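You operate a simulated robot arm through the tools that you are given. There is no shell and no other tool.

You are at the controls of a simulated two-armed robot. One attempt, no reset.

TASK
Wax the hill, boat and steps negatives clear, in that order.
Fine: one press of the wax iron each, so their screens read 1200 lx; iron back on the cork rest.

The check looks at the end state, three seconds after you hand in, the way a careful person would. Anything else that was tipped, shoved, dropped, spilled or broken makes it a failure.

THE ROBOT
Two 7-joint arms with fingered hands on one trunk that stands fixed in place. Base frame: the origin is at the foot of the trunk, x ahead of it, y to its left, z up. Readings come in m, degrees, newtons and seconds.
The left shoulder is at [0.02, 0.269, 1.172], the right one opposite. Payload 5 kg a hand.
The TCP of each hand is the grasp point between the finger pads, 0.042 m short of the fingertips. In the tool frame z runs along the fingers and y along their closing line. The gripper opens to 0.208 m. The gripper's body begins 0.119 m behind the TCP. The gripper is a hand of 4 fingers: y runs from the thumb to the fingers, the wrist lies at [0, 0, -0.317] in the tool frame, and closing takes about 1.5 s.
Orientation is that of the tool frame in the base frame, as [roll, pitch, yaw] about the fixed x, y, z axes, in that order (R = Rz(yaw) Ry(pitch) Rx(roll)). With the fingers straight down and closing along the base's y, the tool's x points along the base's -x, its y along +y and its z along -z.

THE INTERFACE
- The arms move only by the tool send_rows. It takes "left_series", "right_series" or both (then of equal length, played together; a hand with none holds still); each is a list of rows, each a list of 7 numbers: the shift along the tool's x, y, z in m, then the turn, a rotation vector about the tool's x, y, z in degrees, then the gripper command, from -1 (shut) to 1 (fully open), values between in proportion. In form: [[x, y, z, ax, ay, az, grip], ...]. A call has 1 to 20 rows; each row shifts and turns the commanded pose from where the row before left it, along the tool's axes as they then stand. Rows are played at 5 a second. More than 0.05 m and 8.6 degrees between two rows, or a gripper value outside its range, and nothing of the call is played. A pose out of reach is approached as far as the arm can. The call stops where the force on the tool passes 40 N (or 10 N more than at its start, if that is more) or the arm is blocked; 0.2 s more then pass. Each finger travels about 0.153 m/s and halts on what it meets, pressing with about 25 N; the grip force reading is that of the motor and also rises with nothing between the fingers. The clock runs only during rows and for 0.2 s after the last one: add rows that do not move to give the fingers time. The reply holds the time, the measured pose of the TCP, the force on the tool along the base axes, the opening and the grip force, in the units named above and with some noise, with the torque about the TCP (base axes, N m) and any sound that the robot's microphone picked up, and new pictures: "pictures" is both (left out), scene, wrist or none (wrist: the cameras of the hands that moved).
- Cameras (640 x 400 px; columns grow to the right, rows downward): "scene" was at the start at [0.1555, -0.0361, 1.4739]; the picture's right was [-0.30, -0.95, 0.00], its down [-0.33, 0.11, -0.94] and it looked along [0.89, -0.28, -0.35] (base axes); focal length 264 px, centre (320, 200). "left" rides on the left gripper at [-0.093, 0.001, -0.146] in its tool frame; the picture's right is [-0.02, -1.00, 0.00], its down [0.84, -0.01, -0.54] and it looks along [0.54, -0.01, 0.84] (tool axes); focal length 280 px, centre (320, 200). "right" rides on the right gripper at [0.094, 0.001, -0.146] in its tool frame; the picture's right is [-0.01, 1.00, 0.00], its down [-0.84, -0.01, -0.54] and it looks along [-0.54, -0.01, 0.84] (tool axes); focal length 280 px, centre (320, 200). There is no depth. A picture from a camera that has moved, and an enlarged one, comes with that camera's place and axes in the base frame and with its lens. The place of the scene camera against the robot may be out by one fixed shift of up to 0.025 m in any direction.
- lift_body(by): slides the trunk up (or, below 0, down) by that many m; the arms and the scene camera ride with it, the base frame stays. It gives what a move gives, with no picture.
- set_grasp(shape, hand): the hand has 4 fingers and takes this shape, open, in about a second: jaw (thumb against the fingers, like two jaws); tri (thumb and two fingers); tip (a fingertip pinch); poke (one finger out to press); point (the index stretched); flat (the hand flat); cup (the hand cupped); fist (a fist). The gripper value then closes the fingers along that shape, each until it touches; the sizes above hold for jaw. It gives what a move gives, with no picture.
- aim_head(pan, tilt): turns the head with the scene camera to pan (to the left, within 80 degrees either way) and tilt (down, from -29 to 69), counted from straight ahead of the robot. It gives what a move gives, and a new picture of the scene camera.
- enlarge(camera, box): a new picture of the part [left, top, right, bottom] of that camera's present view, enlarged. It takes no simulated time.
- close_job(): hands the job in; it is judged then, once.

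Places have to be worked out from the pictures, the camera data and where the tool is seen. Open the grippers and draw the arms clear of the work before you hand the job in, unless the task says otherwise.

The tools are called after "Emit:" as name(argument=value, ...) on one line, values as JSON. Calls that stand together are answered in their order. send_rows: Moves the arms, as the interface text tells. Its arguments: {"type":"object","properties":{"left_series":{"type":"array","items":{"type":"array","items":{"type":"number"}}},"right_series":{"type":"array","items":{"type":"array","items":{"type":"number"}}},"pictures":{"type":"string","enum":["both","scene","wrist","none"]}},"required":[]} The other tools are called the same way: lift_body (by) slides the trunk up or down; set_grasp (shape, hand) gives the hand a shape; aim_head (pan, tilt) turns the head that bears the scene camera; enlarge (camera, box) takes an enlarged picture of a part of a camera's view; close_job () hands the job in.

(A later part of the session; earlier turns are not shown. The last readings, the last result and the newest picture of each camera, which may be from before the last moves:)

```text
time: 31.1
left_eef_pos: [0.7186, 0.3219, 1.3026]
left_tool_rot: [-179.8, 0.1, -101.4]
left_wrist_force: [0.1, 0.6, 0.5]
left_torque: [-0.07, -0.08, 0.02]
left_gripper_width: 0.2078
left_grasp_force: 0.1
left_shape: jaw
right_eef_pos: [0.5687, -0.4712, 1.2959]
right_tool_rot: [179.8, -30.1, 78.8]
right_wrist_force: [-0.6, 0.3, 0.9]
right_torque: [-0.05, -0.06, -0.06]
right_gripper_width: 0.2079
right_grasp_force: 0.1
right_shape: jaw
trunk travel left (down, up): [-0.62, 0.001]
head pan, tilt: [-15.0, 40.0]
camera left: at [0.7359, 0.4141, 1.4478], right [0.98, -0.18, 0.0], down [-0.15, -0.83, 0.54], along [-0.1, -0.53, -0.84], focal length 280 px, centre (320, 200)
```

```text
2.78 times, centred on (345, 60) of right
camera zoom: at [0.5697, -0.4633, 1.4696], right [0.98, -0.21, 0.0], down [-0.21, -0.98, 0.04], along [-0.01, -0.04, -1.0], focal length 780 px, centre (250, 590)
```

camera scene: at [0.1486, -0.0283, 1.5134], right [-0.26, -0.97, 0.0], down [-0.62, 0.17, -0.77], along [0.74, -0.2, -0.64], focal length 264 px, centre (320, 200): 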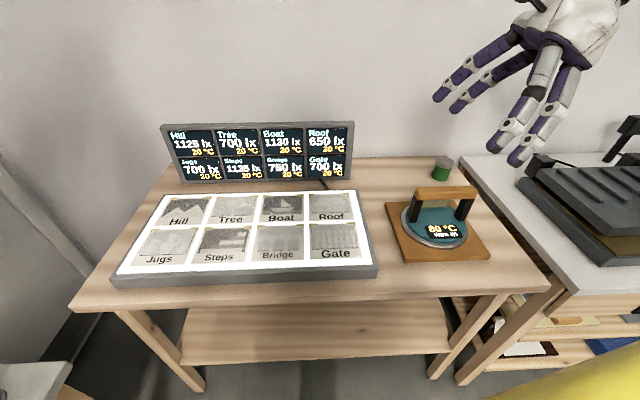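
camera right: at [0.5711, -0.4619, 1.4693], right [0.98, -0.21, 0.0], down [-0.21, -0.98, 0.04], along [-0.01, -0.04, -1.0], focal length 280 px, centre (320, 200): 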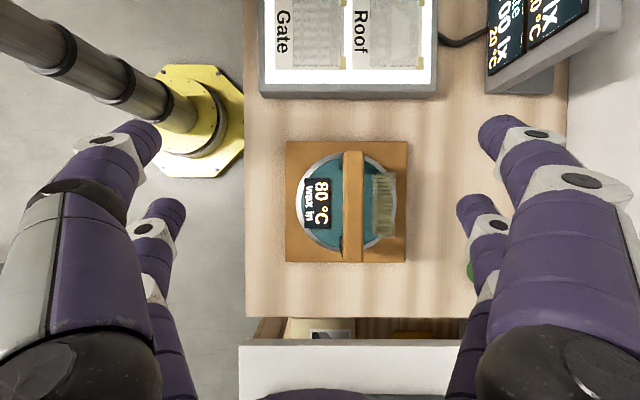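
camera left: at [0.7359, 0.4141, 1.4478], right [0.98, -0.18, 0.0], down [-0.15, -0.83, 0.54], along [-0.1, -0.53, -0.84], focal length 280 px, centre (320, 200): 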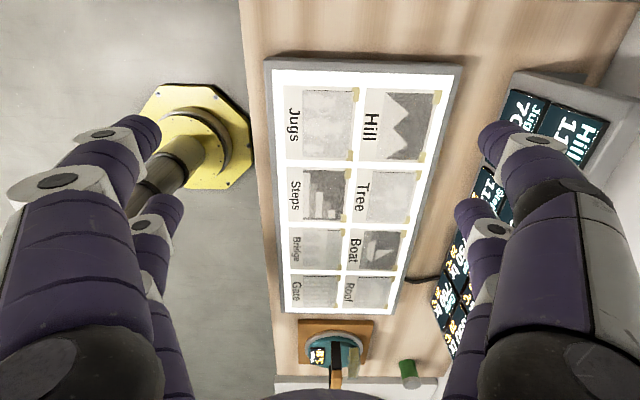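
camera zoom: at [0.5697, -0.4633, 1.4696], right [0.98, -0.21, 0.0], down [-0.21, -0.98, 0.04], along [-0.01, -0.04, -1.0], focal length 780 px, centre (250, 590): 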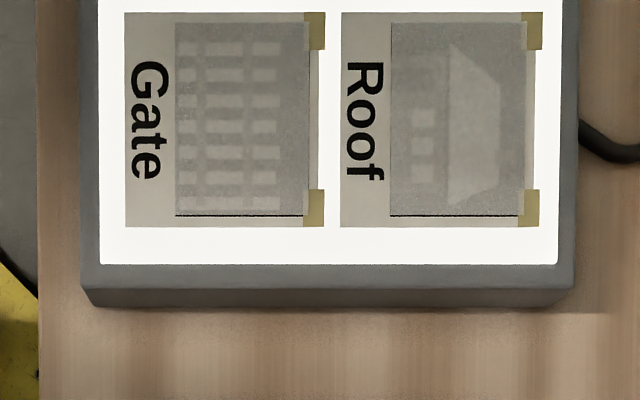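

The panel surface comes out near z≈0.94–0.95, with a column pitch of about 0.147–0.15 m. For a tighter fix I'll move the left hand away and bring the right camera, which looks straight down, over the panel.

Emit:
send_rows(left_series=[[-0.0074, 0.029, -0.01, 0, 0, 0, 1], [-0.0074, 0.029, -0.01, 0, 0, 0, 1], [-0.0074, 0.029, -0.01, 0, 0, 0, 1], [-0.0074, 0.029, -0.01, 0, 0, 0, 1], [-0.0074, 0.029, -0.01, 0, 0, 0, 1], [-0.0074, 0.029, -0.01, 0, 0, 0, 1], [-0.0074, 0.029, -0.01, 0, 0, 0, 1], [-0.0074, 0.029, -0.01, 0, 0, 0, 1], [-0.0074, 0.029, -0.01, 0, 0, 0, 1], [-0.0074, 0.029, -0.01, 0, 0, 0, 1], [0, 0, 0, 0, 0, 0, 1], [0, 0, 0, 0, 0, 0, 1], [0, 0, 0, 0, 0, 0, 1]], right_series=[[0.03495, 0.00643, 0.01969, 0, 0, 0, 1], [0.03495, 0.00643, 0.01969, 0, 0, 0, 1], [0.03495, 0.00643, 0.01969, 0, 0, 0, 1], [0.03495, 0.00643, 0.01969, 0, 0, 0, 1], [0.03495, 0.00643, 0.01969, 0, 0, 0, 1], [0.03495, 0.00643, 0.01969, 0, 0, 0, 1], [0.03495, 0.00643, 0.01969, 0, 0, 0, 1], [0.03495, 0.00643, 0.01969, 0, 0, 0, 1], [0.03495, 0.00643, 0.01969, 0, 0, 0, 1], [0.03495, 0.00643, 0.01969, 0, 0, 0, 1], [0, 0, 0, 0, 0, 0, 1], [0, 0, 0, 0, 0, 0, 1], [0, 0, 0, 0, 0, 0, 1]], pictures="wrist")

Emit:
enlarge(camera="right", box=[160, 0, 480, 200])

Emit:
enlarge(camera="right", box=[160, 160, 480, 360])

```text
time: 33.9
left_eef_pos: [0.4521, 0.4505, 1.4032]
left_tool_rot: [180.0, 0.0, -101.5]
left_wrist_force: [0.3, -1.1, 0.3]
left_torque: [0.05, 0.01, -0.02]
left_gripper_width: 0.2076
left_grasp_force: 0.1
left_shape: jaw
right_eef_pos: [0.7136, -0.0915, 1.2988]
right_tool_rot: [179.7, -30.2, 78.6]
right_wrist_force: [-0.3, -0.3, -1.4]
right_torque: [0.09, 0.03, 0.01]
right_gripper_width: 0.2082
right_grasp_force: 0.0
right_shape: jaw
trunk travel left (down, up): [-0.62, 0.001]
head pan, tilt: [-15.0, 40.0]
camera right: at [0.7139, -0.0828, 1.473], right [0.98, -0.21, 0.0], down [-0.21, -0.98, 0.04], along [-0.01, -0.04, -1.0], focal length 280 px, centre (320, 200)
camera left: at [0.4701, 0.5427, 1.5483], right [0.98, -0.18, 0.0], down [-0.15, -0.83, 0.54], along [-0.1, -0.53, -0.84], focal length 280 px, centre (320, 200)
```

right: 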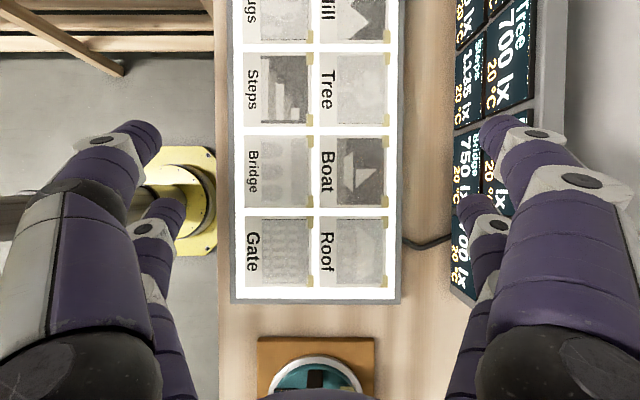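
left: 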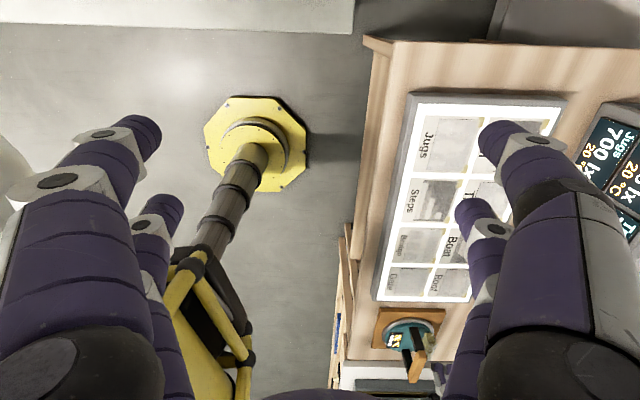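

```text
2.00 times, centred on (320, 100) of right
camera zoom: at [0.7139, -0.0828, 1.473], right [0.98, -0.21, 0.0], down [-0.21, -0.98, 0.04], along [-0.01, -0.04, -1.0], focal length 561 px, centre (320, 400)
```

zoom: 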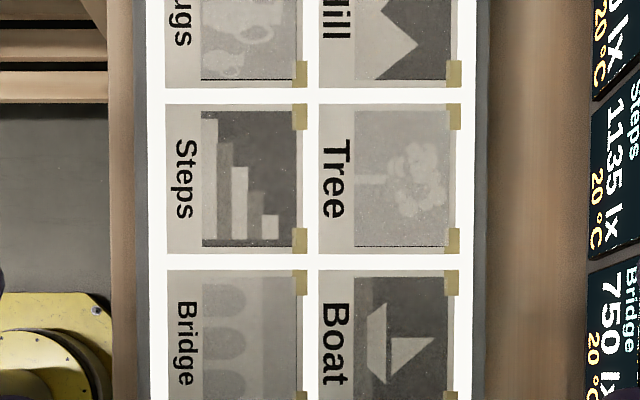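

```text
2.00 times, centred on (320, 260) of right
camera zoom: at [0.7139, -0.0828, 1.473], right [0.98, -0.21, 0.0], down [-0.21, -0.98, 0.04], along [-0.01, -0.04, -1.0], focal length 561 px, centre (320, 80)
```

zoom: 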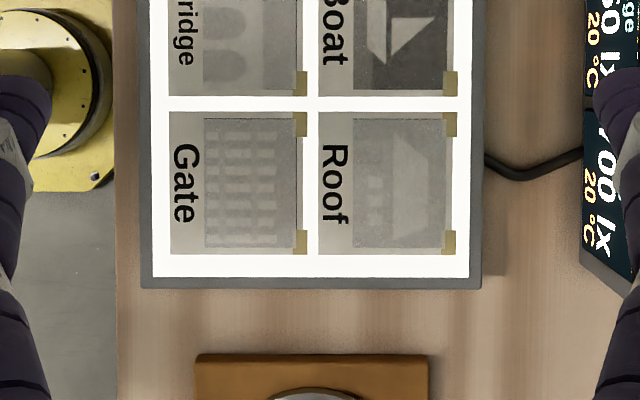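

This gives a consistent fix: panel surface z≈0.952, Hill (0.843, 0.230), Boat (0.780, -0.064), Steps (0.674, 0.112), pitch 0.15 m, grid turned 12°. Now I'll retract the right hand and turn it camera-outward, while the left hand leans 45° with its wrist toward +y and heads for Boat to test its reach.

Emit:
send_rows(left_series=[[0, 0, 0, 0, 7.5, 0, 1], [0, 0, 0, 0, 7.5, 0, 1], [0, 0, 0, 0, 7.5, 0, 1], [0, 0, 0, 0, 7.5, 0, 1], [0, 0, 0, 0, 7.5, 0, 1], [0, 0, 0, 0, 7.5, 0, 1], [0.00403, -0.0302, 0.03155, 0, 0, 0, 1], [0.00403, -0.0302, 0.03155, 0, 0, 0, 1], [0.00403, -0.0302, 0.03155, 0, 0, 0, 1], [0.00403, -0.0302, 0.03155, 0, 0, 0, 1], [0.00403, -0.0302, 0.03155, 0, 0, 0, 1], [0.00403, -0.0302, 0.03155, 0, 0, 0, 1], [0.00403, -0.0302, 0.03155, 0, 0, 0, 1], [0.00403, -0.0302, 0.03155, 0, 0, 0, 1], [0.00403, -0.0302, 0.03155, 0, 0, 0, 1], [0.00403, -0.0302, 0.03155, 0, 0, 0, 1], [0.00403, -0.0302, 0.03155, 0, 0, 0, 1], [0.00403, -0.0302, 0.03155, 0, 0, 0, 1], [0.00403, -0.0302, 0.03155, 0, 0, 0, 1], [0, 0, 0, 0, 0, 0, 1]], right_series=[[-0.03495, -0.00643, -0.01969, 0, 0, 0, 1], [-0.03495, -0.00643, -0.01969, 0, 0, 0, 1], [-0.03495, -0.00643, -0.01969, 0, 0, 0, 1], [-0.03495, -0.00643, -0.01969, 0, 0, 0, 1], [-0.03495, -0.00643, -0.01969, 0, 0, 0, 1], [-0.03495, -0.00643, -0.01969, 0, 0, 0, 1], [-0.03495, -0.00643, -0.01969, 0, 0, 0, 1], [-0.03495, -0.00643, -0.01969, 0, 0, 0, 1], [-0.03495, -0.00643, -0.01969, 0, 0, 0, 1], [-0.03495, -0.00643, -0.01969, 0, 0, 0, 1], [0, 0, 0, 0, 0, -8.5, 1], [0, 0, 0, 0, 0, -8.5, 1], [0, 0, 0, 0, 0, -8.5, 1], [0, 0, 0, 0, 0, -8.5, 1], [0, 0, 0, 0, 0, -8.5, 1], [0, 0, 0, 0, 0, -8.5, 1], [0, 0, 0, 0, 0, -8.5, 1], [0, 0, 0, 0, 0, -8.5, 1], [0, 0, 0, 0, 0, -8.5, 1], [0, 0, 0, 0, 0, -8.5, 1]], pictures="scene")

```text
time: 38.1
left_eef_pos: [0.7723, 0.0523, 1.1509]
left_tool_rot: [-179.8, -45.1, -101.5]
left_wrist_force: [0.4, 0.9, -0.5]
left_torque: [-0.04, -0.05, 0.06]
left_gripper_width: 0.2078
left_grasp_force: 0.0
left_shape: jaw
right_eef_pos: [0.5678, -0.4696, 1.295]
right_tool_rot: [150.0, -2.3, 164.4]
right_wrist_force: [0.2, 0.0, 0.7]
right_torque: [-0.12, -0.04, -0.07]
right_gripper_width: 0.2082
right_grasp_force: 0.0
right_shape: jaw
trunk travel left (down, up): [-0.62, 0.001]
head pan, tilt: [-15.0, 40.0]
camera scene: at [0.1473, -0.0288, 1.5137], right [-0.26, -0.97, 0.0], down [-0.62, 0.17, -0.77], along [0.74, -0.2, -0.64], focal length 264 px, centre (320, 200)
```

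scene: 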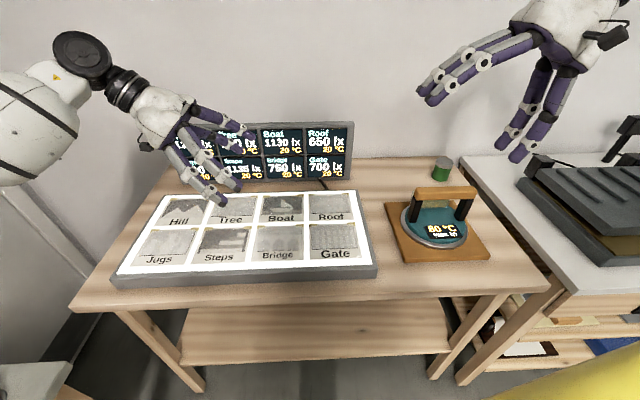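

The left arm is fine at (0.77, 0.05) with a 45° lean. I'll go on to Boat and a bit past it to find its limit, while the right hand finishes its turn.

Emit:
send_rows(left_series=[[0.011, -0.0079, 0.0287, 0, 0, 0, 1], [0.011, -0.0079, 0.0287, 0, 0, 0, 1], [0.011, -0.0079, 0.0287, 0, 0, 0, 1], [0.011, -0.0079, 0.0287, 0, 0, 0, 1], [0.0208, -0.0061, 0.0208, 0, 0, 0, 1], [0.0208, -0.0061, 0.0208, 0, 0, 0, 1], [0.0208, -0.0061, 0.0208, 0, 0, 0, 1], [0.0208, -0.0061, 0.0208, 0, 0, 0, 1], [0, 0, 0, 0, 0, 0, 1], [0, 0, 0, 0, 0, 0, 1], [0, 0, 0, 0, 0, 0, 1], [0, 0, 0, 0, 0, 0, 1], [0, 0, 0, 0, 0, 0, 1]], right_series=[[0, 0, 0, 0, 0, -8.5, 1], [0, 0, 0, 0, 0, -8.5, 1], [0, 0, 0, 0, 0, -8.5, 1], [0, 0, 0, 0, 0, -8.5, 1], [0, 0, 0, 0, 0, -8.5, 1], [0, 0, 0, 0, 0, -8.5, 1], [0, 0, 0, 0, 0, -8.5, 1], [0, 0, 0, 0, 0, -8.5, 1], [0, 0, 0, 0, 0, -8.5, 1], [0, 0, 0, 0, 0, -8.5, 1], [0, 0, 0, 0, 0, -8.5, 1], [0, 0, 0, 0, 0, -1.3, 1], [0, 0, 0, 0, 0, 0, 1]], pictures="both")

```text
time: 40.9
left_eef_pos: [0.7816, -0.1819, 1.1007]
left_tool_rot: [-179.9, -45.0, -101.4]
left_wrist_force: [0.1, -0.6, -0.9]
left_torque: [-0.04, -0.01, 0.0]
left_gripper_width: 0.2081
left_grasp_force: 0.1
left_shape: jaw
right_eef_pos: [0.5678, -0.4708, 1.2939]
right_tool_rot: [-179.9, 30.0, -101.4]
right_wrist_force: [-0.6, -0.3, -0.8]
right_torque: [-0.01, -0.01, -0.01]
right_gripper_width: 0.2081
right_grasp_force: 0.1
right_shape: jaw
trunk travel left (down, up): [-0.62, 0.001]
head pan, tilt: [-15.0, 40.0]
camera scene: at [0.1479, -0.0296, 1.5135], right [-0.26, -0.97, 0.0], down [-0.62, 0.17, -0.77], along [0.74, -0.2, -0.64], focal length 264 px, centre (320, 200)
camera right: at [0.5354, -0.6204, 1.3744], right [-0.98, 0.21, 0.01], down [0.1, 0.45, 0.89], along [0.19, 0.87, -0.46], focal length 280 px, centre (320, 200)
camera left: at [0.8146, -0.0159, 1.1375], right [0.98, -0.19, -0.01], down [-0.03, -0.21, 0.98], along [-0.18, -0.96, -0.21], focal length 280 px, centre (320, 200)
```

scene: 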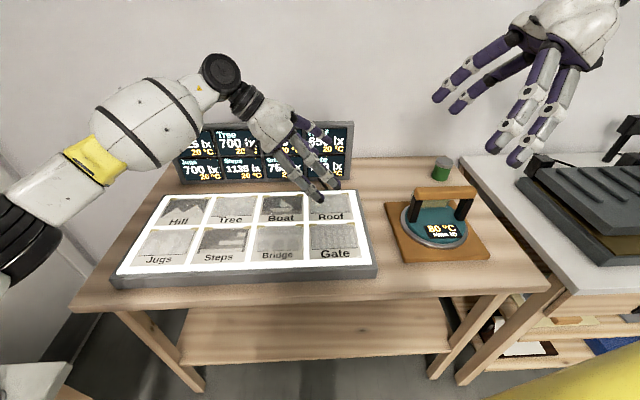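
right: 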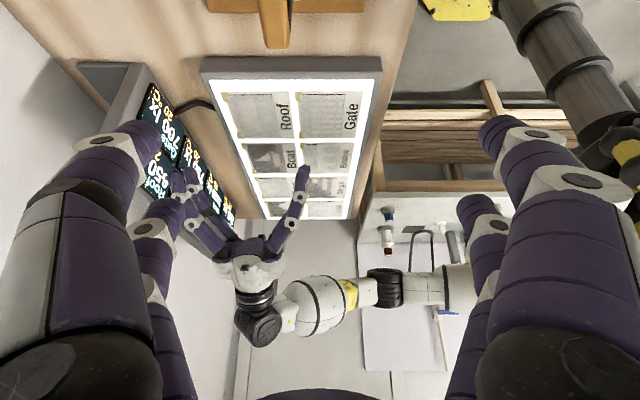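
left: 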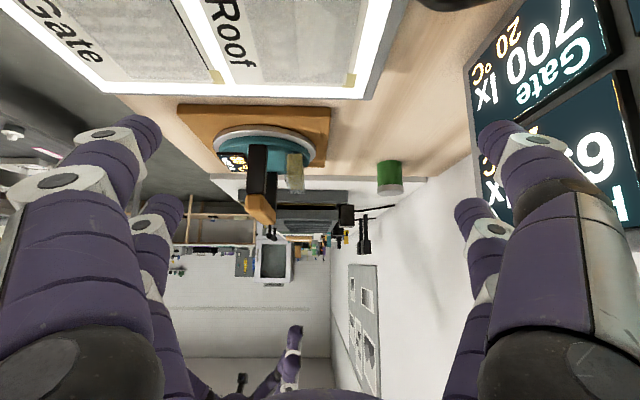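

With the trunk raised and a 45° lean, the left hand went past Boat to y≈-0.18 easily. By mirror symmetry the right arm at 45° may reach Hill, so no handover would be needed. I'll retract the left and lean the right hand to 45°.

Emit:
send_rows(left_series=[[-0.0115, 0.0245, -0.0336, 0, 0, 0, 1], [-0.0115, 0.0245, -0.0336, 0, 0, 0, 1], [-0.0115, 0.0245, -0.0336, 0, 0, 0, 1], [-0.0115, 0.0245, -0.0336, 0, 0, 0, 1], [-0.0115, 0.0245, -0.0336, 0, 0, 0, 1], [-0.0115, 0.0245, -0.0336, 0, 0, 0, 1], [-0.0115, 0.0245, -0.0336, 0, 0, 0, 1], [-0.0115, 0.0245, -0.0336, 0, 0, 0, 1], [-0.0115, 0.0245, -0.0336, 0, 0, 0, 1], [-0.0115, 0.0245, -0.0336, 0, 0, 0, 1], [-0.0115, 0.0245, -0.0336, 0, 0, 0, 1], [-0.0115, 0.0245, -0.0336, 0, 0, 0, 1], [-0.0115, 0.0245, -0.0336, 0, 0, 0, 1], [-0.0115, 0.0245, -0.0336, 0, 0, 0, 1], [-0.0115, 0.0245, -0.0336, 0, 0, 0, 1], [-0.0115, 0.0245, -0.0336, 0, 0, 0, 1]], right_series=[[0, 0, 0, 0, 0, 0, 1], [0, 0, 0, 0, 0, 0, 1], [0, 0, 0, 0, 0, 0, 1], [0, 0, 0, 0, 0, 0, 1], [0, 0, 0, 0, 0, 0, 1], [0, 0, 0, 0, 0, 0, 1], [0, 0, 0, 0, 0, 0, 1], [0, 0, 0, 0, 0, 0, 1], [0, 0, 0, 0, 0, 0, 1], [0, 0, 0, 0, -7.5, 0, 1], [0, 0, 0, 0, -7.5, 0, 1], [0, 0, 0, 0, 0, 0, 1], [0, 0, 0, 0, 0, 0, 1], [0, 0, 0, 0, 0, 0, 1], [0, 0, 0, 0, 0, 0, 1], [0, 0, 0, 0, 0, 0, 1]], pictures="scene")

```text
time: 44.3
left_eef_pos: [0.4959, 0.393, 1.3477]
left_tool_rot: [-179.9, -45.1, -101.5]
left_wrist_force: [0.3, 1.4, -0.4]
left_torque: [-0.08, -0.02, 0.05]
left_gripper_width: 0.2081
left_grasp_force: 0.1
left_shape: jaw
right_eef_pos: [0.5678, -0.4691, 1.2955]
right_tool_rot: [-179.9, 45.2, -101.5]
right_wrist_force: [0.4, 0.7, 0.7]
right_torque: [-0.21, -0.09, -0.04]
right_gripper_width: 0.208
right_grasp_force: 0.0
right_shape: jaw
trunk travel left (down, up): [-0.62, 0.001]
head pan, tilt: [-15.0, 40.0]
camera scene: at [0.1473, -0.0286, 1.5137], right [-0.26, -0.97, 0.0], down [-0.62, 0.17, -0.77], along [0.74, -0.2, -0.64], focal length 264 px, centre (320, 200)
```

scene: 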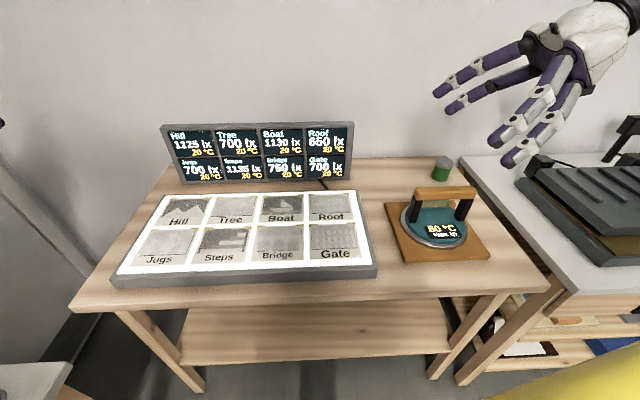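

Now the right hand does a low dry run at a 45° lean: down past the iron's left side, then across the panel to Hill at z≈1.12.

Emit:
send_rows(right_series=[[-0.0099, -0.0063, 0.0392, 0, 0, 0, 1], [-0.0099, -0.0063, 0.0392, 0, 0, 0, 1], [-0.0099, -0.0063, 0.0392, 0, 0, 0, 1], [-0.0099, -0.0063, 0.0392, 0, 0, 0, 1], [-0.0099, -0.0063, 0.0392, 0, 0, 0, 1], [-0.0099, -0.0063, 0.0392, 0, 0, 0, 1], [-0.0099, -0.0063, 0.0392, 0, 0, 0, 1], [-0.0275, -0.007, 0.03104, 0, 0, 0, 1], [-0.0275, -0.007, 0.03104, 0, 0, 0, 1], [-0.0275, -0.007, 0.03104, 0, 0, 0, 1], [-0.0275, -0.007, 0.03104, 0, 0, 0, 1], [-0.0275, -0.007, 0.03104, 0, 0, 0, 1], [-0.0275, -0.007, 0.03104, 0, 0, 0, 1], [-0.0275, -0.007, 0.03104, 0, 0, 0, 1], [-0.0275, -0.007, 0.03104, 0, 0, 0, 1], [-0.0275, -0.007, 0.03104, 0, 0, 0, 1], [-0.0275, -0.007, 0.03104, 0, 0, 0, 1], [-0.0275, -0.007, 0.03104, 0, 0, 0, 1], [-0.0275, -0.007, 0.03104, 0, 0, 0, 1], [0, 0, 0, 0, 0, 0, 1]], pictures="both")

```text
time: 48.5
left_eef_pos: [0.4969, 0.3905, 1.3481]
left_tool_rot: [-179.9, -45.0, -101.4]
left_wrist_force: [-0.1, 0.0, 0.7]
left_torque: [0.01, 0.0, 0.06]
left_gripper_width: 0.208
left_grasp_force: 0.1
left_shape: jaw
right_eef_pos: [0.7267, 0.0121, 1.1443]
right_tool_rot: [-179.9, 45.3, -101.5]
right_wrist_force: [-0.5, -0.1, 0.1]
right_torque: [0.02, -0.03, -0.03]
right_gripper_width: 0.2078
right_grasp_force: 0.1
right_shape: jaw
right hand out of reach, approached as far as the arm can: row 14, 15, 16, 17, 18, 19
trunk travel left (down, up): [-0.62, 0.001]
head pan, tilt: [-15.0, 40.0]
camera scene: at [0.1477, -0.03, 1.5135], right [-0.26, -0.97, 0.0], down [-0.62, 0.17, -0.77], along [0.74, -0.2, -0.64], focal length 264 px, centre (320, 200)
camera right: at [0.691, -0.1527, 1.1812], right [-0.98, 0.21, 0.01], down [0.05, 0.21, 0.98], along [0.21, 0.96, -0.21], focal length 280 px, centre (320, 200)
```

scene: 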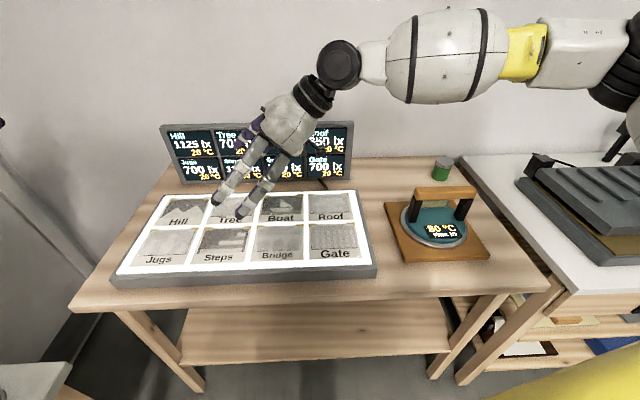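
right: 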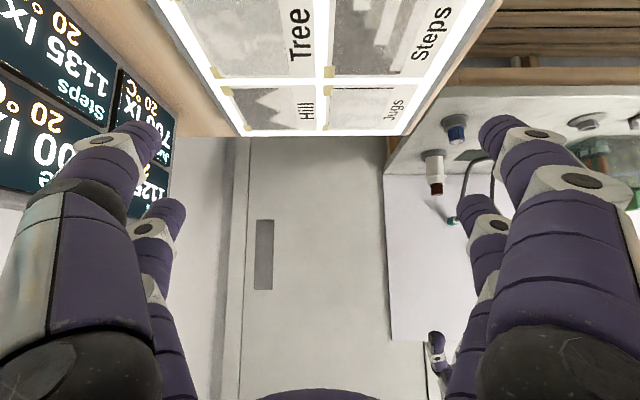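

The right arm stalled again with its wrist at y≈-0.21, x≈0.68, where the arm is bent. The left crossed more easily with the arm extended, so I'll try reaching out to larger x first and then crossing to Hill.

Emit:
send_rows(right_series=[[0.0054, -0.0347, 0.0012, 0, 0, 0, 1], [0.0054, -0.0347, 0.0012, 0, 0, 0, 1], [0.0054, -0.0347, 0.0012, 0, 0, 0, 1], [-0.029, 0.0055, 0.029, 0, 0, 0, 1], [-0.029, 0.0055, 0.029, 0, 0, 0, 1], [-0.029, 0.0055, 0.029, 0, 0, 0, 1], [-0.029, 0.0055, 0.029, 0, 0, 0, 1], [-0.029, 0.0055, 0.029, 0, 0, 0, 1], [-0.029, 0.0055, 0.029, 0, 0, 0, 1], [0, 0, 0, 0, 0, 0, 1]], pictures="scene")

```text
time: 50.7
left_eef_pos: [0.4965, 0.3918, 1.3475]
left_tool_rot: [179.9, -45.0, -101.5]
left_wrist_force: [-0.2, 0.5, 0.4]
left_torque: [0.03, -0.03, -0.01]
left_gripper_width: 0.2076
left_grasp_force: 0.1
left_shape: jaw
right_eef_pos: [0.7108, 0.0238, 1.1528]
right_tool_rot: [-179.8, 45.2, -101.7]
right_wrist_force: [0.0, 0.0, -0.2]
right_torque: [-0.01, -0.03, -0.01]
right_gripper_width: 0.2079
right_grasp_force: 0.0
right_shape: jaw
right hand out of reach, approached as far as the arm can: row 1, 2, 3, 4, 5, 6, 7, 8, 9
trunk travel left (down, up): [-0.62, 0.001]
head pan, tilt: [-15.0, 40.0]
camera scene: at [0.1481, -0.0299, 1.5135], right [-0.26, -0.97, 0.0], down [-0.62, 0.17, -0.77], along [0.74, -0.2, -0.64], focal length 264 px, centre (320, 200)
```

scene: 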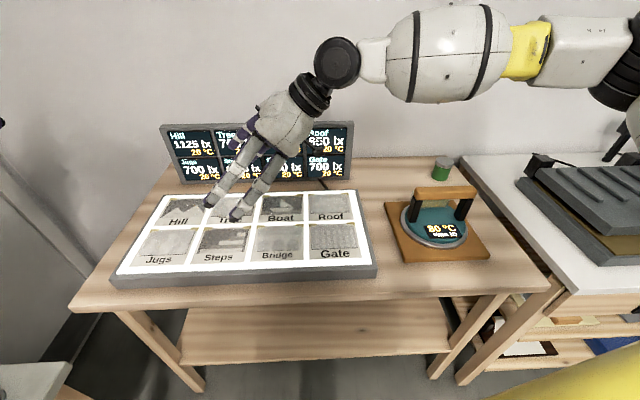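

Even moving outward is refused from here, so this arm posture is stuck. I'll retract the right arm, then check whether the left arm alone can reach all the way to the iron on its rest.

Emit:
send_rows(right_series=[[0.0174, 0.01046, -0.03747, 0, 0, 0, 1], [0.0174, 0.01046, -0.03747, 0, 0, 0, 1], [0.0174, 0.01046, -0.03747, 0, 0, 0, 1], [0.0174, 0.01046, -0.03747, 0, 0, 0, 1], [0.0174, 0.01046, -0.03747, 0, 0, 0, 1], [0.0174, 0.01046, -0.03747, 0, 0, 0, 1], [0.0174, 0.01046, -0.03747, 0, 0, 0, 1], [0.0174, 0.01046, -0.03747, 0, 0, 0, 1], [0.0174, 0.01046, -0.03747, 0, 0, 0, 1], [0.0174, 0.01046, -0.03747, 0, 0, 0, 1], [0.0174, 0.01046, -0.03747, 0, 0, 0, 1], [0.0174, 0.01046, -0.03747, 0, 0, 0, 1], [0.0174, 0.01046, -0.03747, 0, 0, 0, 1], [0.0174, 0.01046, -0.03747, 0, 0, 0, 1], [0.0174, 0.01046, -0.03747, 0, 0, 0, 1], [0.0174, 0.01046, -0.03747, 0, 0, 0, 1], [0, 0, 0, 0, 0, 0, 1]], pictures="none")

Emit:
send_rows(left_series=[[0.01067, -0.02515, 0.0293, 0, 0, 0, 1], [0.01067, -0.02515, 0.0293, 0, 0, 0, 1], [0.01067, -0.02515, 0.0293, 0, 0, 0, 1], [0.01067, -0.02515, 0.0293, 0, 0, 0, 1], [0.01067, -0.02515, 0.0293, 0, 0, 0, 1], [0.01067, -0.02515, 0.0293, 0, 0, 0, 1], [0.01067, -0.02515, 0.0293, 0, 0, 0, 1], [0.01067, -0.02515, 0.0293, 0, 0, 0, 1], [0.01067, -0.02515, 0.0293, 0, 0, 0, 1], [0.01067, -0.02515, 0.0293, 0, 0, 0, 1], [0.01067, -0.02515, 0.0293, 0, 0, 0, 1], [0.01067, -0.02515, 0.0293, 0, 0, 0, 1], [0.01067, -0.02515, 0.0293, 0, 0, 0, 1], [0.01067, -0.02515, 0.0293, 0, 0, 0, 1], [0.01067, -0.02515, 0.0293, 0, 0, 0, 1], [0, 0, 0, 0, 0, 0, 1]], pictures="scene")

```text
time: 54.3
left_eef_pos: [0.4959, 0.392, 1.3463]
left_tool_rot: [-180.0, -45.0, -101.3]
left_wrist_force: [0.1, 0.5, -0.2]
left_torque: [-0.02, 0.01, 0.0]
left_gripper_width: 0.2079
left_grasp_force: 0.0
left_shape: jaw
right_eef_pos: [0.4221, -0.5506, 1.3809]
right_tool_rot: [-179.9, 45.1, -101.5]
right_wrist_force: [-0.2, 0.4, 0.0]
right_torque: [-0.05, 0.04, 0.02]
right_gripper_width: 0.2078
right_grasp_force: 0.2
right_shape: jaw
trunk travel left (down, up): [-0.62, 0.001]
head pan, tilt: [-15.0, 40.0]
```

```text
time: 57.7
left_eef_pos: [0.7832, -0.0965, 1.1505]
left_tool_rot: [-179.9, -45.1, -101.4]
left_wrist_force: [0.0, 0.1, -0.5]
left_torque: [-0.06, 0.01, 0.04]
left_gripper_width: 0.2079
left_grasp_force: 0.0
left_shape: jaw
right_eef_pos: [0.422, -0.5497, 1.3792]
right_tool_rot: [-179.8, 45.0, -101.4]
right_wrist_force: [-0.5, -0.1, -0.1]
right_torque: [-0.1, -0.02, -0.03]
right_gripper_width: 0.2084
right_grasp_force: 0.1
right_shape: jaw
trunk travel left (down, up): [-0.62, 0.001]
head pan, tilt: [-15.0, 40.0]
camera scene: at [0.1478, -0.0288, 1.5136], right [-0.26, -0.97, 0.0], down [-0.62, 0.17, -0.77], along [0.74, -0.2, -0.64], focal length 264 px, centre (320, 200)
```

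scene: 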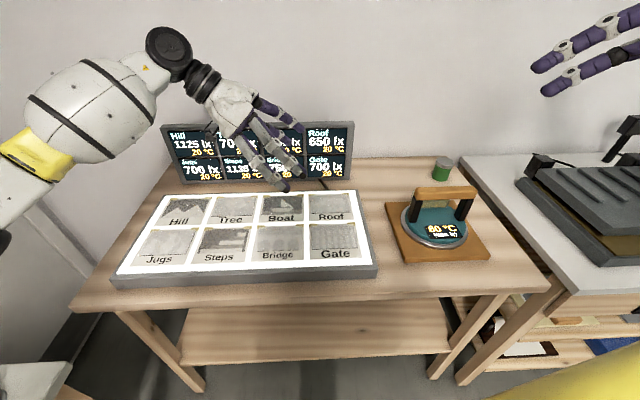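

The left arm is comfortable over Boat. I'll keep going toward the iron's rest, still well above the bar.

Emit:
send_rows(left_series=[[0.03126, 0.00934, 0.0234, 0, 0, 0, 1], [0.03126, 0.00934, 0.0234, 0, 0, 0, 1], [0.03126, 0.00934, 0.0234, 0, 0, 0, 1], [0.03126, 0.00934, 0.0234, 0, 0, 0, 1], [0.03126, 0.00934, 0.0234, 0, 0, 0, 1], [0.03126, 0.00934, 0.0234, 0, 0, 0, 1], [0.03126, 0.00934, 0.0234, 0, 0, 0, 1], [0.03126, 0.00934, 0.0234, 0, 0, 0, 1], [0.03126, 0.00934, 0.0234, 0, 0, 0, 1], [0, 0, 0, 0, 0, 0, 1]], pictures="both")

```text
time: 59.9
left_eef_pos: [0.6351, -0.4225, 1.2032]
left_tool_rot: [180.0, -44.9, -101.2]
left_wrist_force: [0.1, 0.9, -0.2]
left_torque: [-0.13, 0.08, -0.05]
left_gripper_width: 0.2083
left_grasp_force: 0.1
left_shape: jaw
right_eef_pos: [0.4232, -0.5476, 1.3795]
right_tool_rot: [-179.8, 45.1, -101.5]
right_wrist_force: [0.6, 0.4, 0.2]
right_torque: [-0.12, 0.06, 0.06]
right_gripper_width: 0.208
right_grasp_force: 0.1
right_shape: jaw
trunk travel left (down, up): [-0.62, 0.001]
head pan, tilt: [-15.0, 40.0]
camera scene: at [0.1486, -0.0285, 1.5134], right [-0.26, -0.97, 0.0], down [-0.62, 0.17, -0.77], along [0.74, -0.2, -0.64], focal length 264 px, centre (320, 200)
camera left: at [0.6674, -0.2555, 1.2397], right [0.98, -0.18, -0.01], down [-0.03, -0.21, 0.98], along [-0.18, -0.96, -0.21], focal length 280 px, centre (320, 200)
```

scene: 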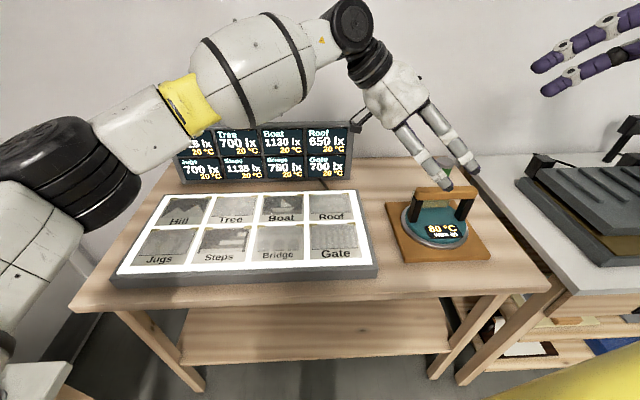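
left: 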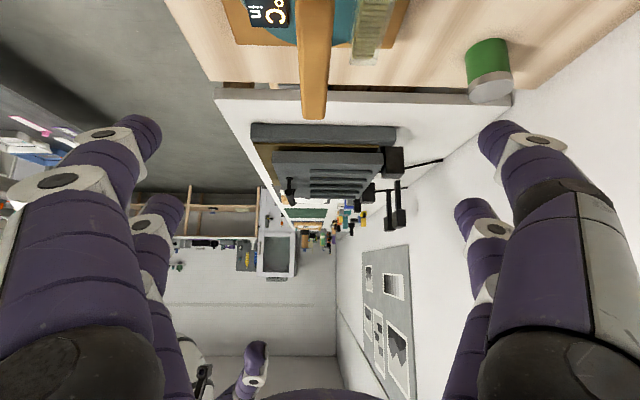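

The left arm reaches right over the iron, so it can do the whole job alone. I'll park the right arm further back, ease the left lean to 30°, narrow the fingers partway, and check the hover view.

Emit:
send_rows(left_series=[[0, 0, 0, 0, -7.5, 0, 1], [0, 0, 0, 0, -7.5, 0, 1], [0, 0, 0, 0, 0, 0, -0.35], [0, 0, 0, 0, 0, 0, -0.35], [0, 0, 0, 0, 0, 0, -0.35], [0, 0, 0, 0, 0, 0, -0.35], [0, 0, 0, 0, 0, 0, -0.35], [0, 0, 0, 0, 0, 0, -0.35]], right_series=[[0.0144, 0.011, -0.0321, 0, 0, 0, 1], [0.0144, 0.011, -0.0321, 0, 0, 0, 1], [0.0144, 0.011, -0.0321, 0, 0, 0, 1], [0.0144, 0.011, -0.0321, 0, 0, 0, 1], [0, 0, 0, 0, 0, 0, 1], [0, 0, 0, 0, 0, 0, 1], [0, 0, 0, 0, 0, 0, 1], [0, 0, 0, 0, 0, 0, 1]], pictures="both")

```text
time: 61.9
left_eef_pos: [0.6714, -0.3884, 1.2055]
left_tool_rot: [179.6, -30.6, -98.1]
left_wrist_force: [-0.1, 0.2, -0.1]
left_torque: [-0.03, 0.0, 0.04]
left_gripper_width: 0.0678
left_grasp_force: 0.0
left_shape: jaw
right_eef_pos: [0.3677, -0.6419, 1.417]
right_tool_rot: [-179.9, 45.2, -101.8]
right_wrist_force: [0.3, 0.6, 0.3]
right_torque: [-0.12, 0.02, -0.01]
right_gripper_width: 0.2078
right_grasp_force: 0.0
right_shape: jaw
right hand out of reach, approached as far as the arm can: row 4
trunk travel left (down, up): [-0.62, 0.001]
head pan, tilt: [-15.0, 40.0]
stopped in row 8 (left hand): the arm was blocked; the commanded pose is now the measured one
camera scene: at [0.148, -0.0289, 1.5135], right [-0.26, -0.97, 0.0], down [-0.62, 0.17, -0.77], along [0.74, -0.2, -0.64], focal length 264 px, centre (320, 200)
camera right: at [0.331, -0.8066, 1.4548], right [-0.98, 0.21, 0.01], down [0.05, 0.2, 0.98], along [0.21, 0.96, -0.21], focal length 280 px, centre (320, 200)
camera left: at [0.6948, -0.2352, 1.2832], right [0.99, -0.13, -0.01], down [-0.05, -0.45, 0.89], along [-0.12, -0.88, -0.45], focal length 280 px, centre (320, 200)
```

scene: 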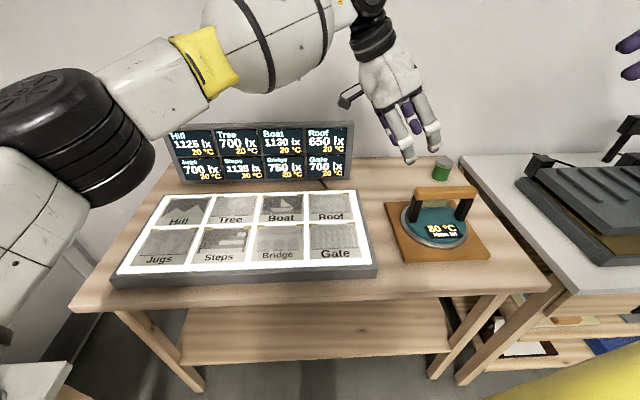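
right: 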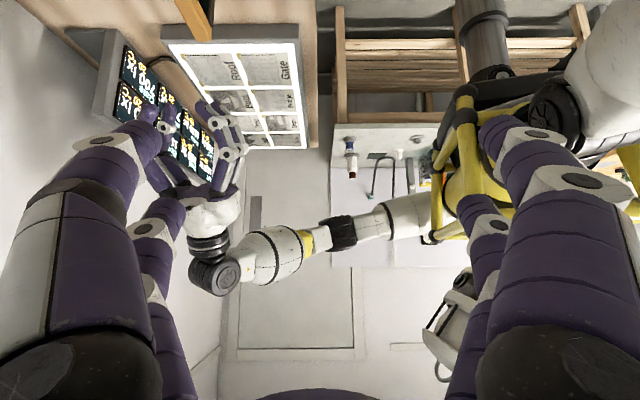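
left: 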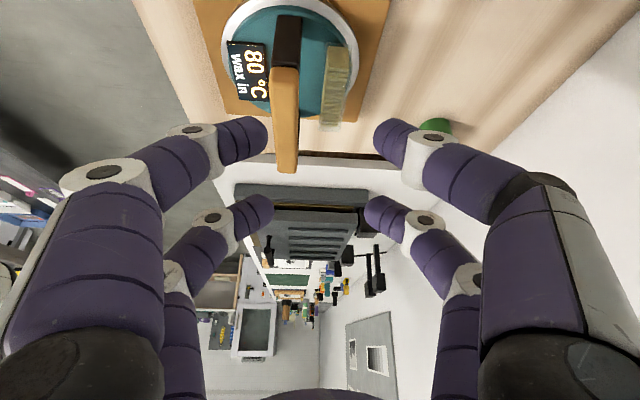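

The 30° lean blocked the left arm, with the hand displaced and yawed, probably the upper arm against its own trunk. No force reached the iron. I'll go back to 45°, correct the yaw to match the bar at -102°, and see if the lower position is clear.

Emit:
send_rows(left_series=[[0, 0, 0, 0, 7.2, 0, -0.35], [0, 0, 0, 0, 7.2, 0, -0.35], [0, 0, 0, -2.76, 0, 2.76, -0.35], [0, 0, 0, 0, 0, 0, -0.35], [0.0051, 0.0146, 0.0369, 0, 0, 0, -0.35], [0.0051, 0.0146, 0.0369, 0, 0, 0, -0.35], [0, 0, 0, 0, 0, 0, -0.35], [0, 0, 0, 0, 0, 0, -0.35]], pictures="both")

```text
time: 63.7
left_eef_pos: [0.6258, -0.4456, 1.1587]
left_tool_rot: [179.6, -45.0, -102.4]
left_wrist_force: [0.3, -0.8, 0.2]
left_torque: [-0.03, 0.0, 0.01]
left_gripper_width: 0.0677
left_grasp_force: 0.2
left_shape: jaw
right_eef_pos: [0.3677, -0.6428, 1.4167]
right_tool_rot: [-180.0, 45.3, -101.7]
right_wrist_force: [-0.1, 0.4, 0.4]
right_torque: [-0.05, 0.02, 0.02]
right_gripper_width: 0.2079
right_grasp_force: 0.1
right_shape: jaw
trunk travel left (down, up): [-0.62, 0.001]
head pan, tilt: [-15.0, 40.0]
camera scene: at [0.1478, -0.0297, 1.5135], right [-0.26, -0.97, 0.0], down [-0.62, 0.17, -0.77], along [0.74, -0.2, -0.64], focal length 264 px, centre (320, 200)
camera left: at [0.6623, -0.2793, 1.1953], right [0.98, -0.21, -0.01], down [-0.03, -0.21, 0.98], along [-0.21, -0.95, -0.22], focal length 280 px, centre (320, 200)
```

scene: 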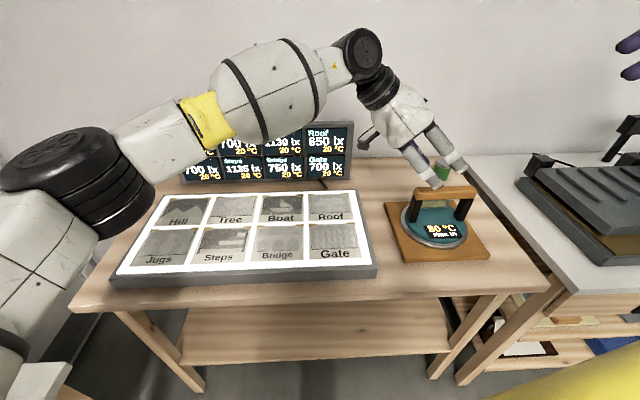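
left: 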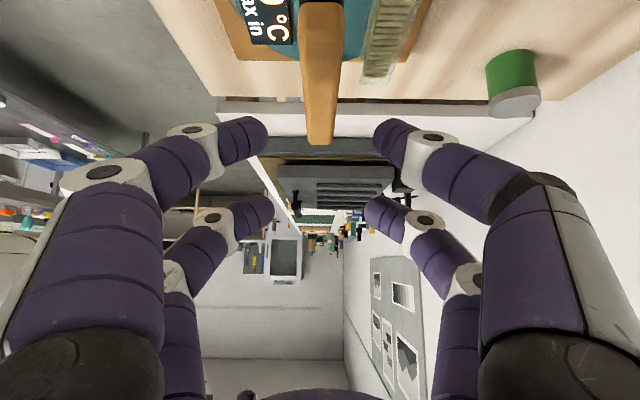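

The left hand now hovers over the bar at (0.626, -0.446, 1.159) without being blocked. I'll look closely at the finger shape before committing to a grasp.

Emit:
enlarge(camera="left", box=[150, 80, 490, 300])

Emit:
enlarge(camera="scene", box=[340, 60, 500, 270])

```text
1.82 times, centred on (320, 190) of left
camera zoom: at [0.6623, -0.2793, 1.1953], right [0.98, -0.21, -0.01], down [-0.03, -0.21, 0.98], along [-0.21, -0.95, -0.22], focal length 510 px, centre (320, 218)
```

zoom: 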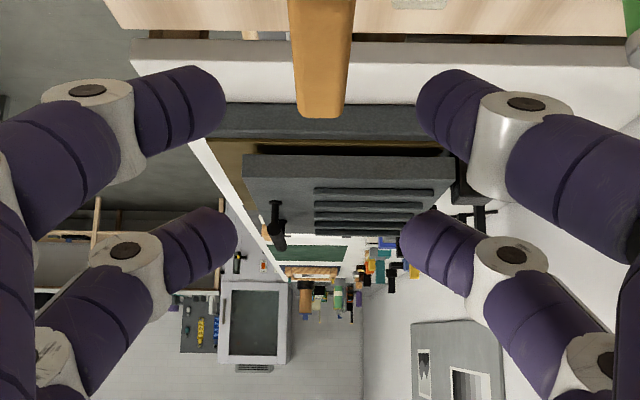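

```text
1.90 times, centred on (420, 165) of scene
camera zoom: at [0.1478, -0.0297, 1.5135], right [-0.26, -0.97, 0.0], down [-0.62, 0.17, -0.77], along [0.74, -0.2, -0.64], focal length 503 px, centre (130, 267)
```

zoom: 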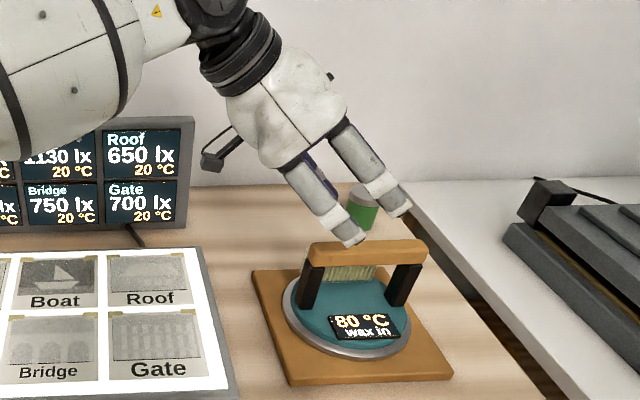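

The distal finger segments look strongly bent inward. I'll close to about the bar's width here in free air to see where the pads actually meet relative to the TCP.

Emit:
send_rows(left_series=[[0, 0, 0, 0, 0, 0, -0.71], [0, 0, 0, 0, 0, 0, -0.71], [0, 0, 0, 0, 0, 0, -0.71], [0, 0, 0, 0, 0, 0, -0.71], [0, 0, 0, 0, 0, 0, -0.71]], pictures="both")

Emit:
enlarge(camera="left", box=[150, 80, 490, 300])

```text
time: 64.9
left_eef_pos: [0.6263, -0.4441, 1.1581]
left_tool_rot: [179.6, -45.0, -102.4]
left_wrist_force: [-0.3, -0.5, -0.2]
left_torque: [-0.01, -0.01, 0.03]
left_gripper_width: 0.0306
left_grasp_force: 0.1
left_shape: jaw
right_eef_pos: [0.3674, -0.6435, 1.4183]
right_tool_rot: [-180.0, 45.3, -101.7]
right_wrist_force: [-0.6, -0.2, 0.3]
right_torque: [0.0, 0.0, -0.01]
right_gripper_width: 0.2081
right_grasp_force: 0.1
right_shape: jaw
trunk travel left (down, up): [-0.62, 0.001]
head pan, tilt: [-15.0, 40.0]
camera scene: at [0.1479, -0.0298, 1.5135], right [-0.26, -0.97, 0.0], down [-0.62, 0.17, -0.77], along [0.74, -0.2, -0.64], focal length 264 px, centre (320, 200)
camera left: at [0.6627, -0.279, 1.1953], right [0.98, -0.21, -0.02], down [-0.03, -0.21, 0.98], along [-0.21, -0.95, -0.22], focal length 280 px, centre (320, 200)
```

scene: 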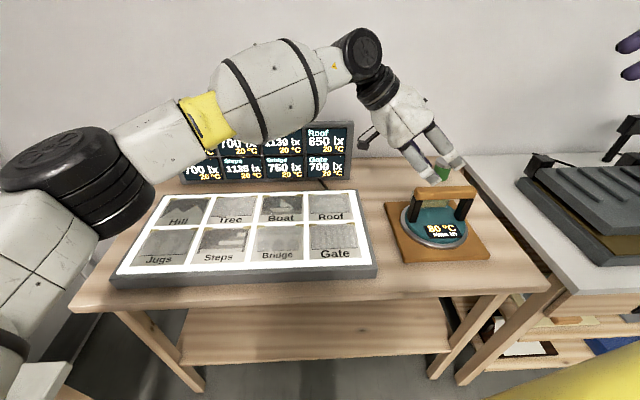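
left: 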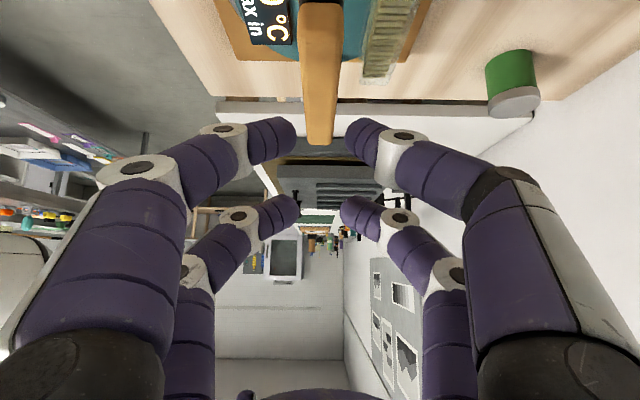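

```text
1.82 times, centred on (320, 190) of left
camera zoom: at [0.6627, -0.279, 1.1953], right [0.98, -0.21, -0.02], down [-0.03, -0.21, 0.98], along [-0.21, -0.95, -0.22], focal length 510 px, centre (320, 218)
```

zoom: 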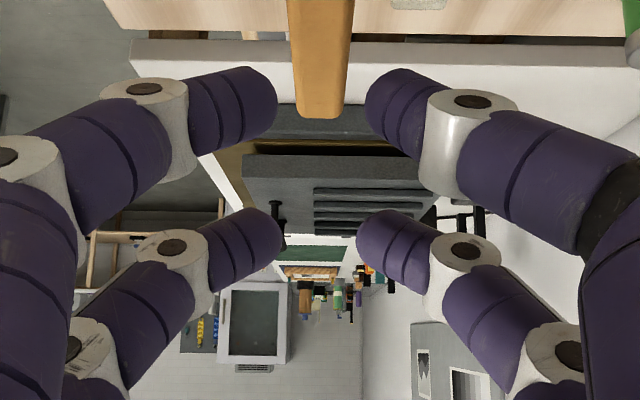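

The fingertips meet about 28 mm beyond the TCP and 30 mm either side of the hand's axis, so with a 45° lean only the lower finger pair would pinch the bar. Before choosing a grasp I'll test whether the left arm can get right above the bar's centre without being blocked.

Emit:
send_rows(left_series=[[0, 0, 0, 0, 0, 0, -0.3], [0, 0, 0, 0, 0, 0, -0.3], [0.0212, 0.0015, 0.0212, 0, 0, 0, -0.3], [0.0212, 0.0015, 0.0212, 0, 0, 0, -0.3], [0, 0, 0, 0, 0, 0, -0.3], [0, 0, 0, 0, 0, 0, -0.3]], pictures="both")

```text
time: 66.5
left_eef_pos: [0.6567, -0.4693, 1.1601]
left_tool_rot: [179.6, -45.2, -99.2]
left_wrist_force: [0.3, 0.6, -0.2]
left_torque: [0.0, -0.01, 0.0]
left_gripper_width: 0.0729
left_grasp_force: 0.1
left_shape: jaw
right_eef_pos: [0.3676, -0.641, 1.4169]
right_tool_rot: [-179.9, 45.2, -101.7]
right_wrist_force: [-0.2, -0.3, 0.4]
right_torque: [-0.02, 0.01, 0.01]
right_gripper_width: 0.2079
right_grasp_force: 0.0
right_shape: jaw
trunk travel left (down, up): [-0.62, 0.001]
head pan, tilt: [-15.0, 40.0]
stopped in row 6 (left hand): the arm was blocked; the commanded pose is now the measured one
camera scene: at [0.148, -0.0299, 1.5135], right [-0.26, -0.97, 0.0], down [-0.62, 0.17, -0.77], along [0.74, -0.2, -0.64], focal length 264 px, centre (320, 200)
camera left: at [0.684, -0.3016, 1.1971], right [0.99, -0.16, -0.02], down [-0.02, -0.21, 0.98], along [-0.16, -0.97, -0.21], focal length 280 px, centre (320, 200)
```

scene: 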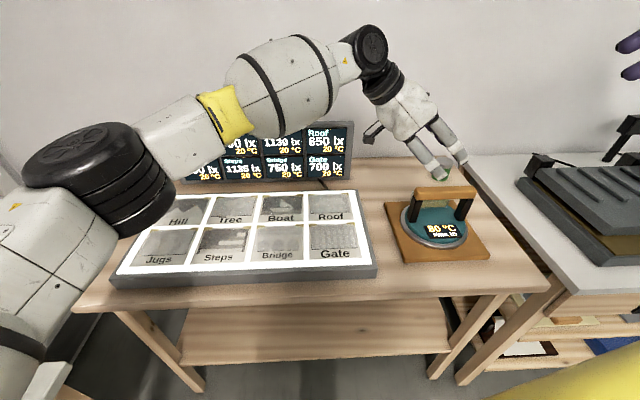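
left: 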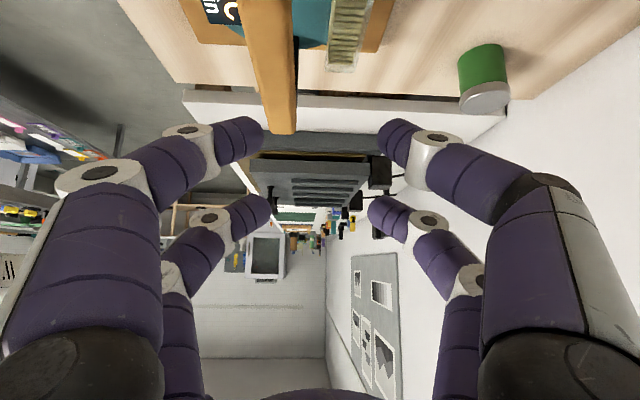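

The left upper arm seems to jam against the trunk there, so the left cannot pick up from the rest. The right arm's stall is suspicious, because the left in a near-mirror posture crossed far past the centre. I'll withdraw the left and have the right repeat the left's successful path exactly mirrored.

Emit:
send_rows(left_series=[[-0.0302, -0.00696, -0.0302, 0, 0, 0, 1], [-0.0302, -0.00696, -0.0302, 0, 0, 0, 1], [-0.0302, -0.00696, -0.0302, 0, 0, 0, 1], [-0.0302, -0.00696, -0.0302, 0, 0, 0, 1], [-0.0302, -0.00696, -0.0302, 0, 0, 0, 1], [-0.0302, -0.00696, -0.0302, 0, 0, 0, 1], [-0.0302, -0.00696, -0.0302, 0, 0, 0, 1], [-0.0302, -0.00696, -0.0302, 0, 0, 0, 1], [-0.0302, -0.00696, -0.0302, 0, 0, 0, 1], [-0.0131, 0.0255, -0.0323, 0, 0, 0, 1], [-0.0131, 0.0255, -0.0323, 0, 0, 0, 1], [-0.0131, 0.0255, -0.0323, 0, 0, 0, 1], [-0.0131, 0.0255, -0.0323, 0, 0, 0, 1], [-0.0131, 0.0255, -0.0323, 0, 0, 0, 1], [-0.0131, 0.0255, -0.0323, 0, 0, 0, 1], [-0.0131, 0.0255, -0.0323, 0, 0, 0, 1], [-0.0131, 0.0255, -0.0323, 0, 0, 0, 1], [-0.0131, 0.0255, -0.0323, 0, 0, 0, 1], [-0.0131, 0.0255, -0.0323, 0, 0, 0, 1], [-0.0131, 0.0255, -0.0323, 0, 0, 0, 1]], right_series=[[0, 0, 0, 0, 7.5, 0, 1], [0, 0, 0, 0, 7.5, 0, 1], [0, 0, 0, 0, 7.5, 0, 1], [0, 0, 0, 0, 7.5, 0, 1], [0, 0, 0, 0, 7.5, 0, 1], [0, 0, 0, 0, 7.5, 0, 1], [0, 0, 0, 0, 0, -7.67, 1], [0, 0, 0, 0, 0, -7.67, 1], [0, 0, 0, 0, 0, -7.67, 1], [-0.0344, -0.0242, 0.0027, 0, 0, 0, 1], [-0.0344, -0.0242, 0.0027, 0, 0, 0, 1], [-0.0344, -0.0242, 0.0027, 0, 0, 0, 1], [-0.0344, -0.0242, 0.0027, 0, 0, 0, 1], [-0.0344, -0.0242, 0.0027, 0, 0, 0, 1], [0, 0, 0, 0, -7.5, 0, 1], [0, 0, 0, 0, -7.5, 0, 1], [0, 0, 0, 0, -7.5, 0, 1], [0, 0, 0, 0, -7.5, 0, 1], [0, 0, 0, 0, -7.5, 0, 1], [0, 0, 0, 0, -7.5, 0, 1]], pictures="scene")

```text
time: 70.7
left_eef_pos: [0.5657, 0.2899, 1.3085]
left_tool_rot: [179.5, -45.1, -99.6]
left_wrist_force: [0.2, -0.4, -0.9]
left_torque: [0.06, 0.02, -0.01]
left_gripper_width: 0.2078
left_grasp_force: 0.0
left_shape: jaw
right_eef_pos: [0.4514, -0.4495, 1.4053]
right_tool_rot: [-179.8, 45.3, -78.6]
right_wrist_force: [-0.9, -0.7, 0.9]
right_torque: [-0.12, -0.13, -0.09]
right_gripper_width: 0.2079
right_grasp_force: 0.0
right_shape: jaw
trunk travel left (down, up): [-0.62, 0.001]
head pan, tilt: [-15.0, 40.0]
camera scene: at [0.1475, -0.0297, 1.5136], right [-0.26, -0.97, 0.0], down [-0.62, 0.17, -0.77], along [0.74, -0.2, -0.64], focal length 264 px, centre (320, 200)
```

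scene: 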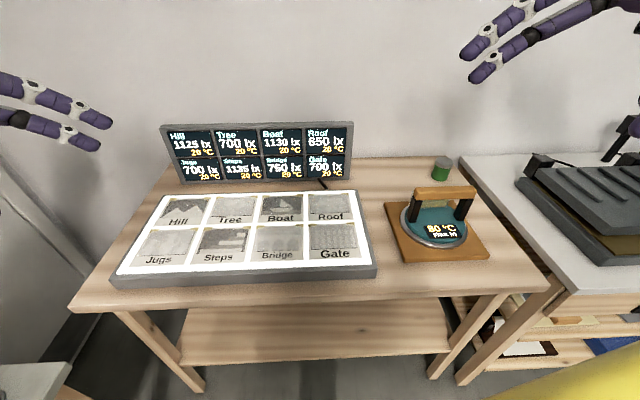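

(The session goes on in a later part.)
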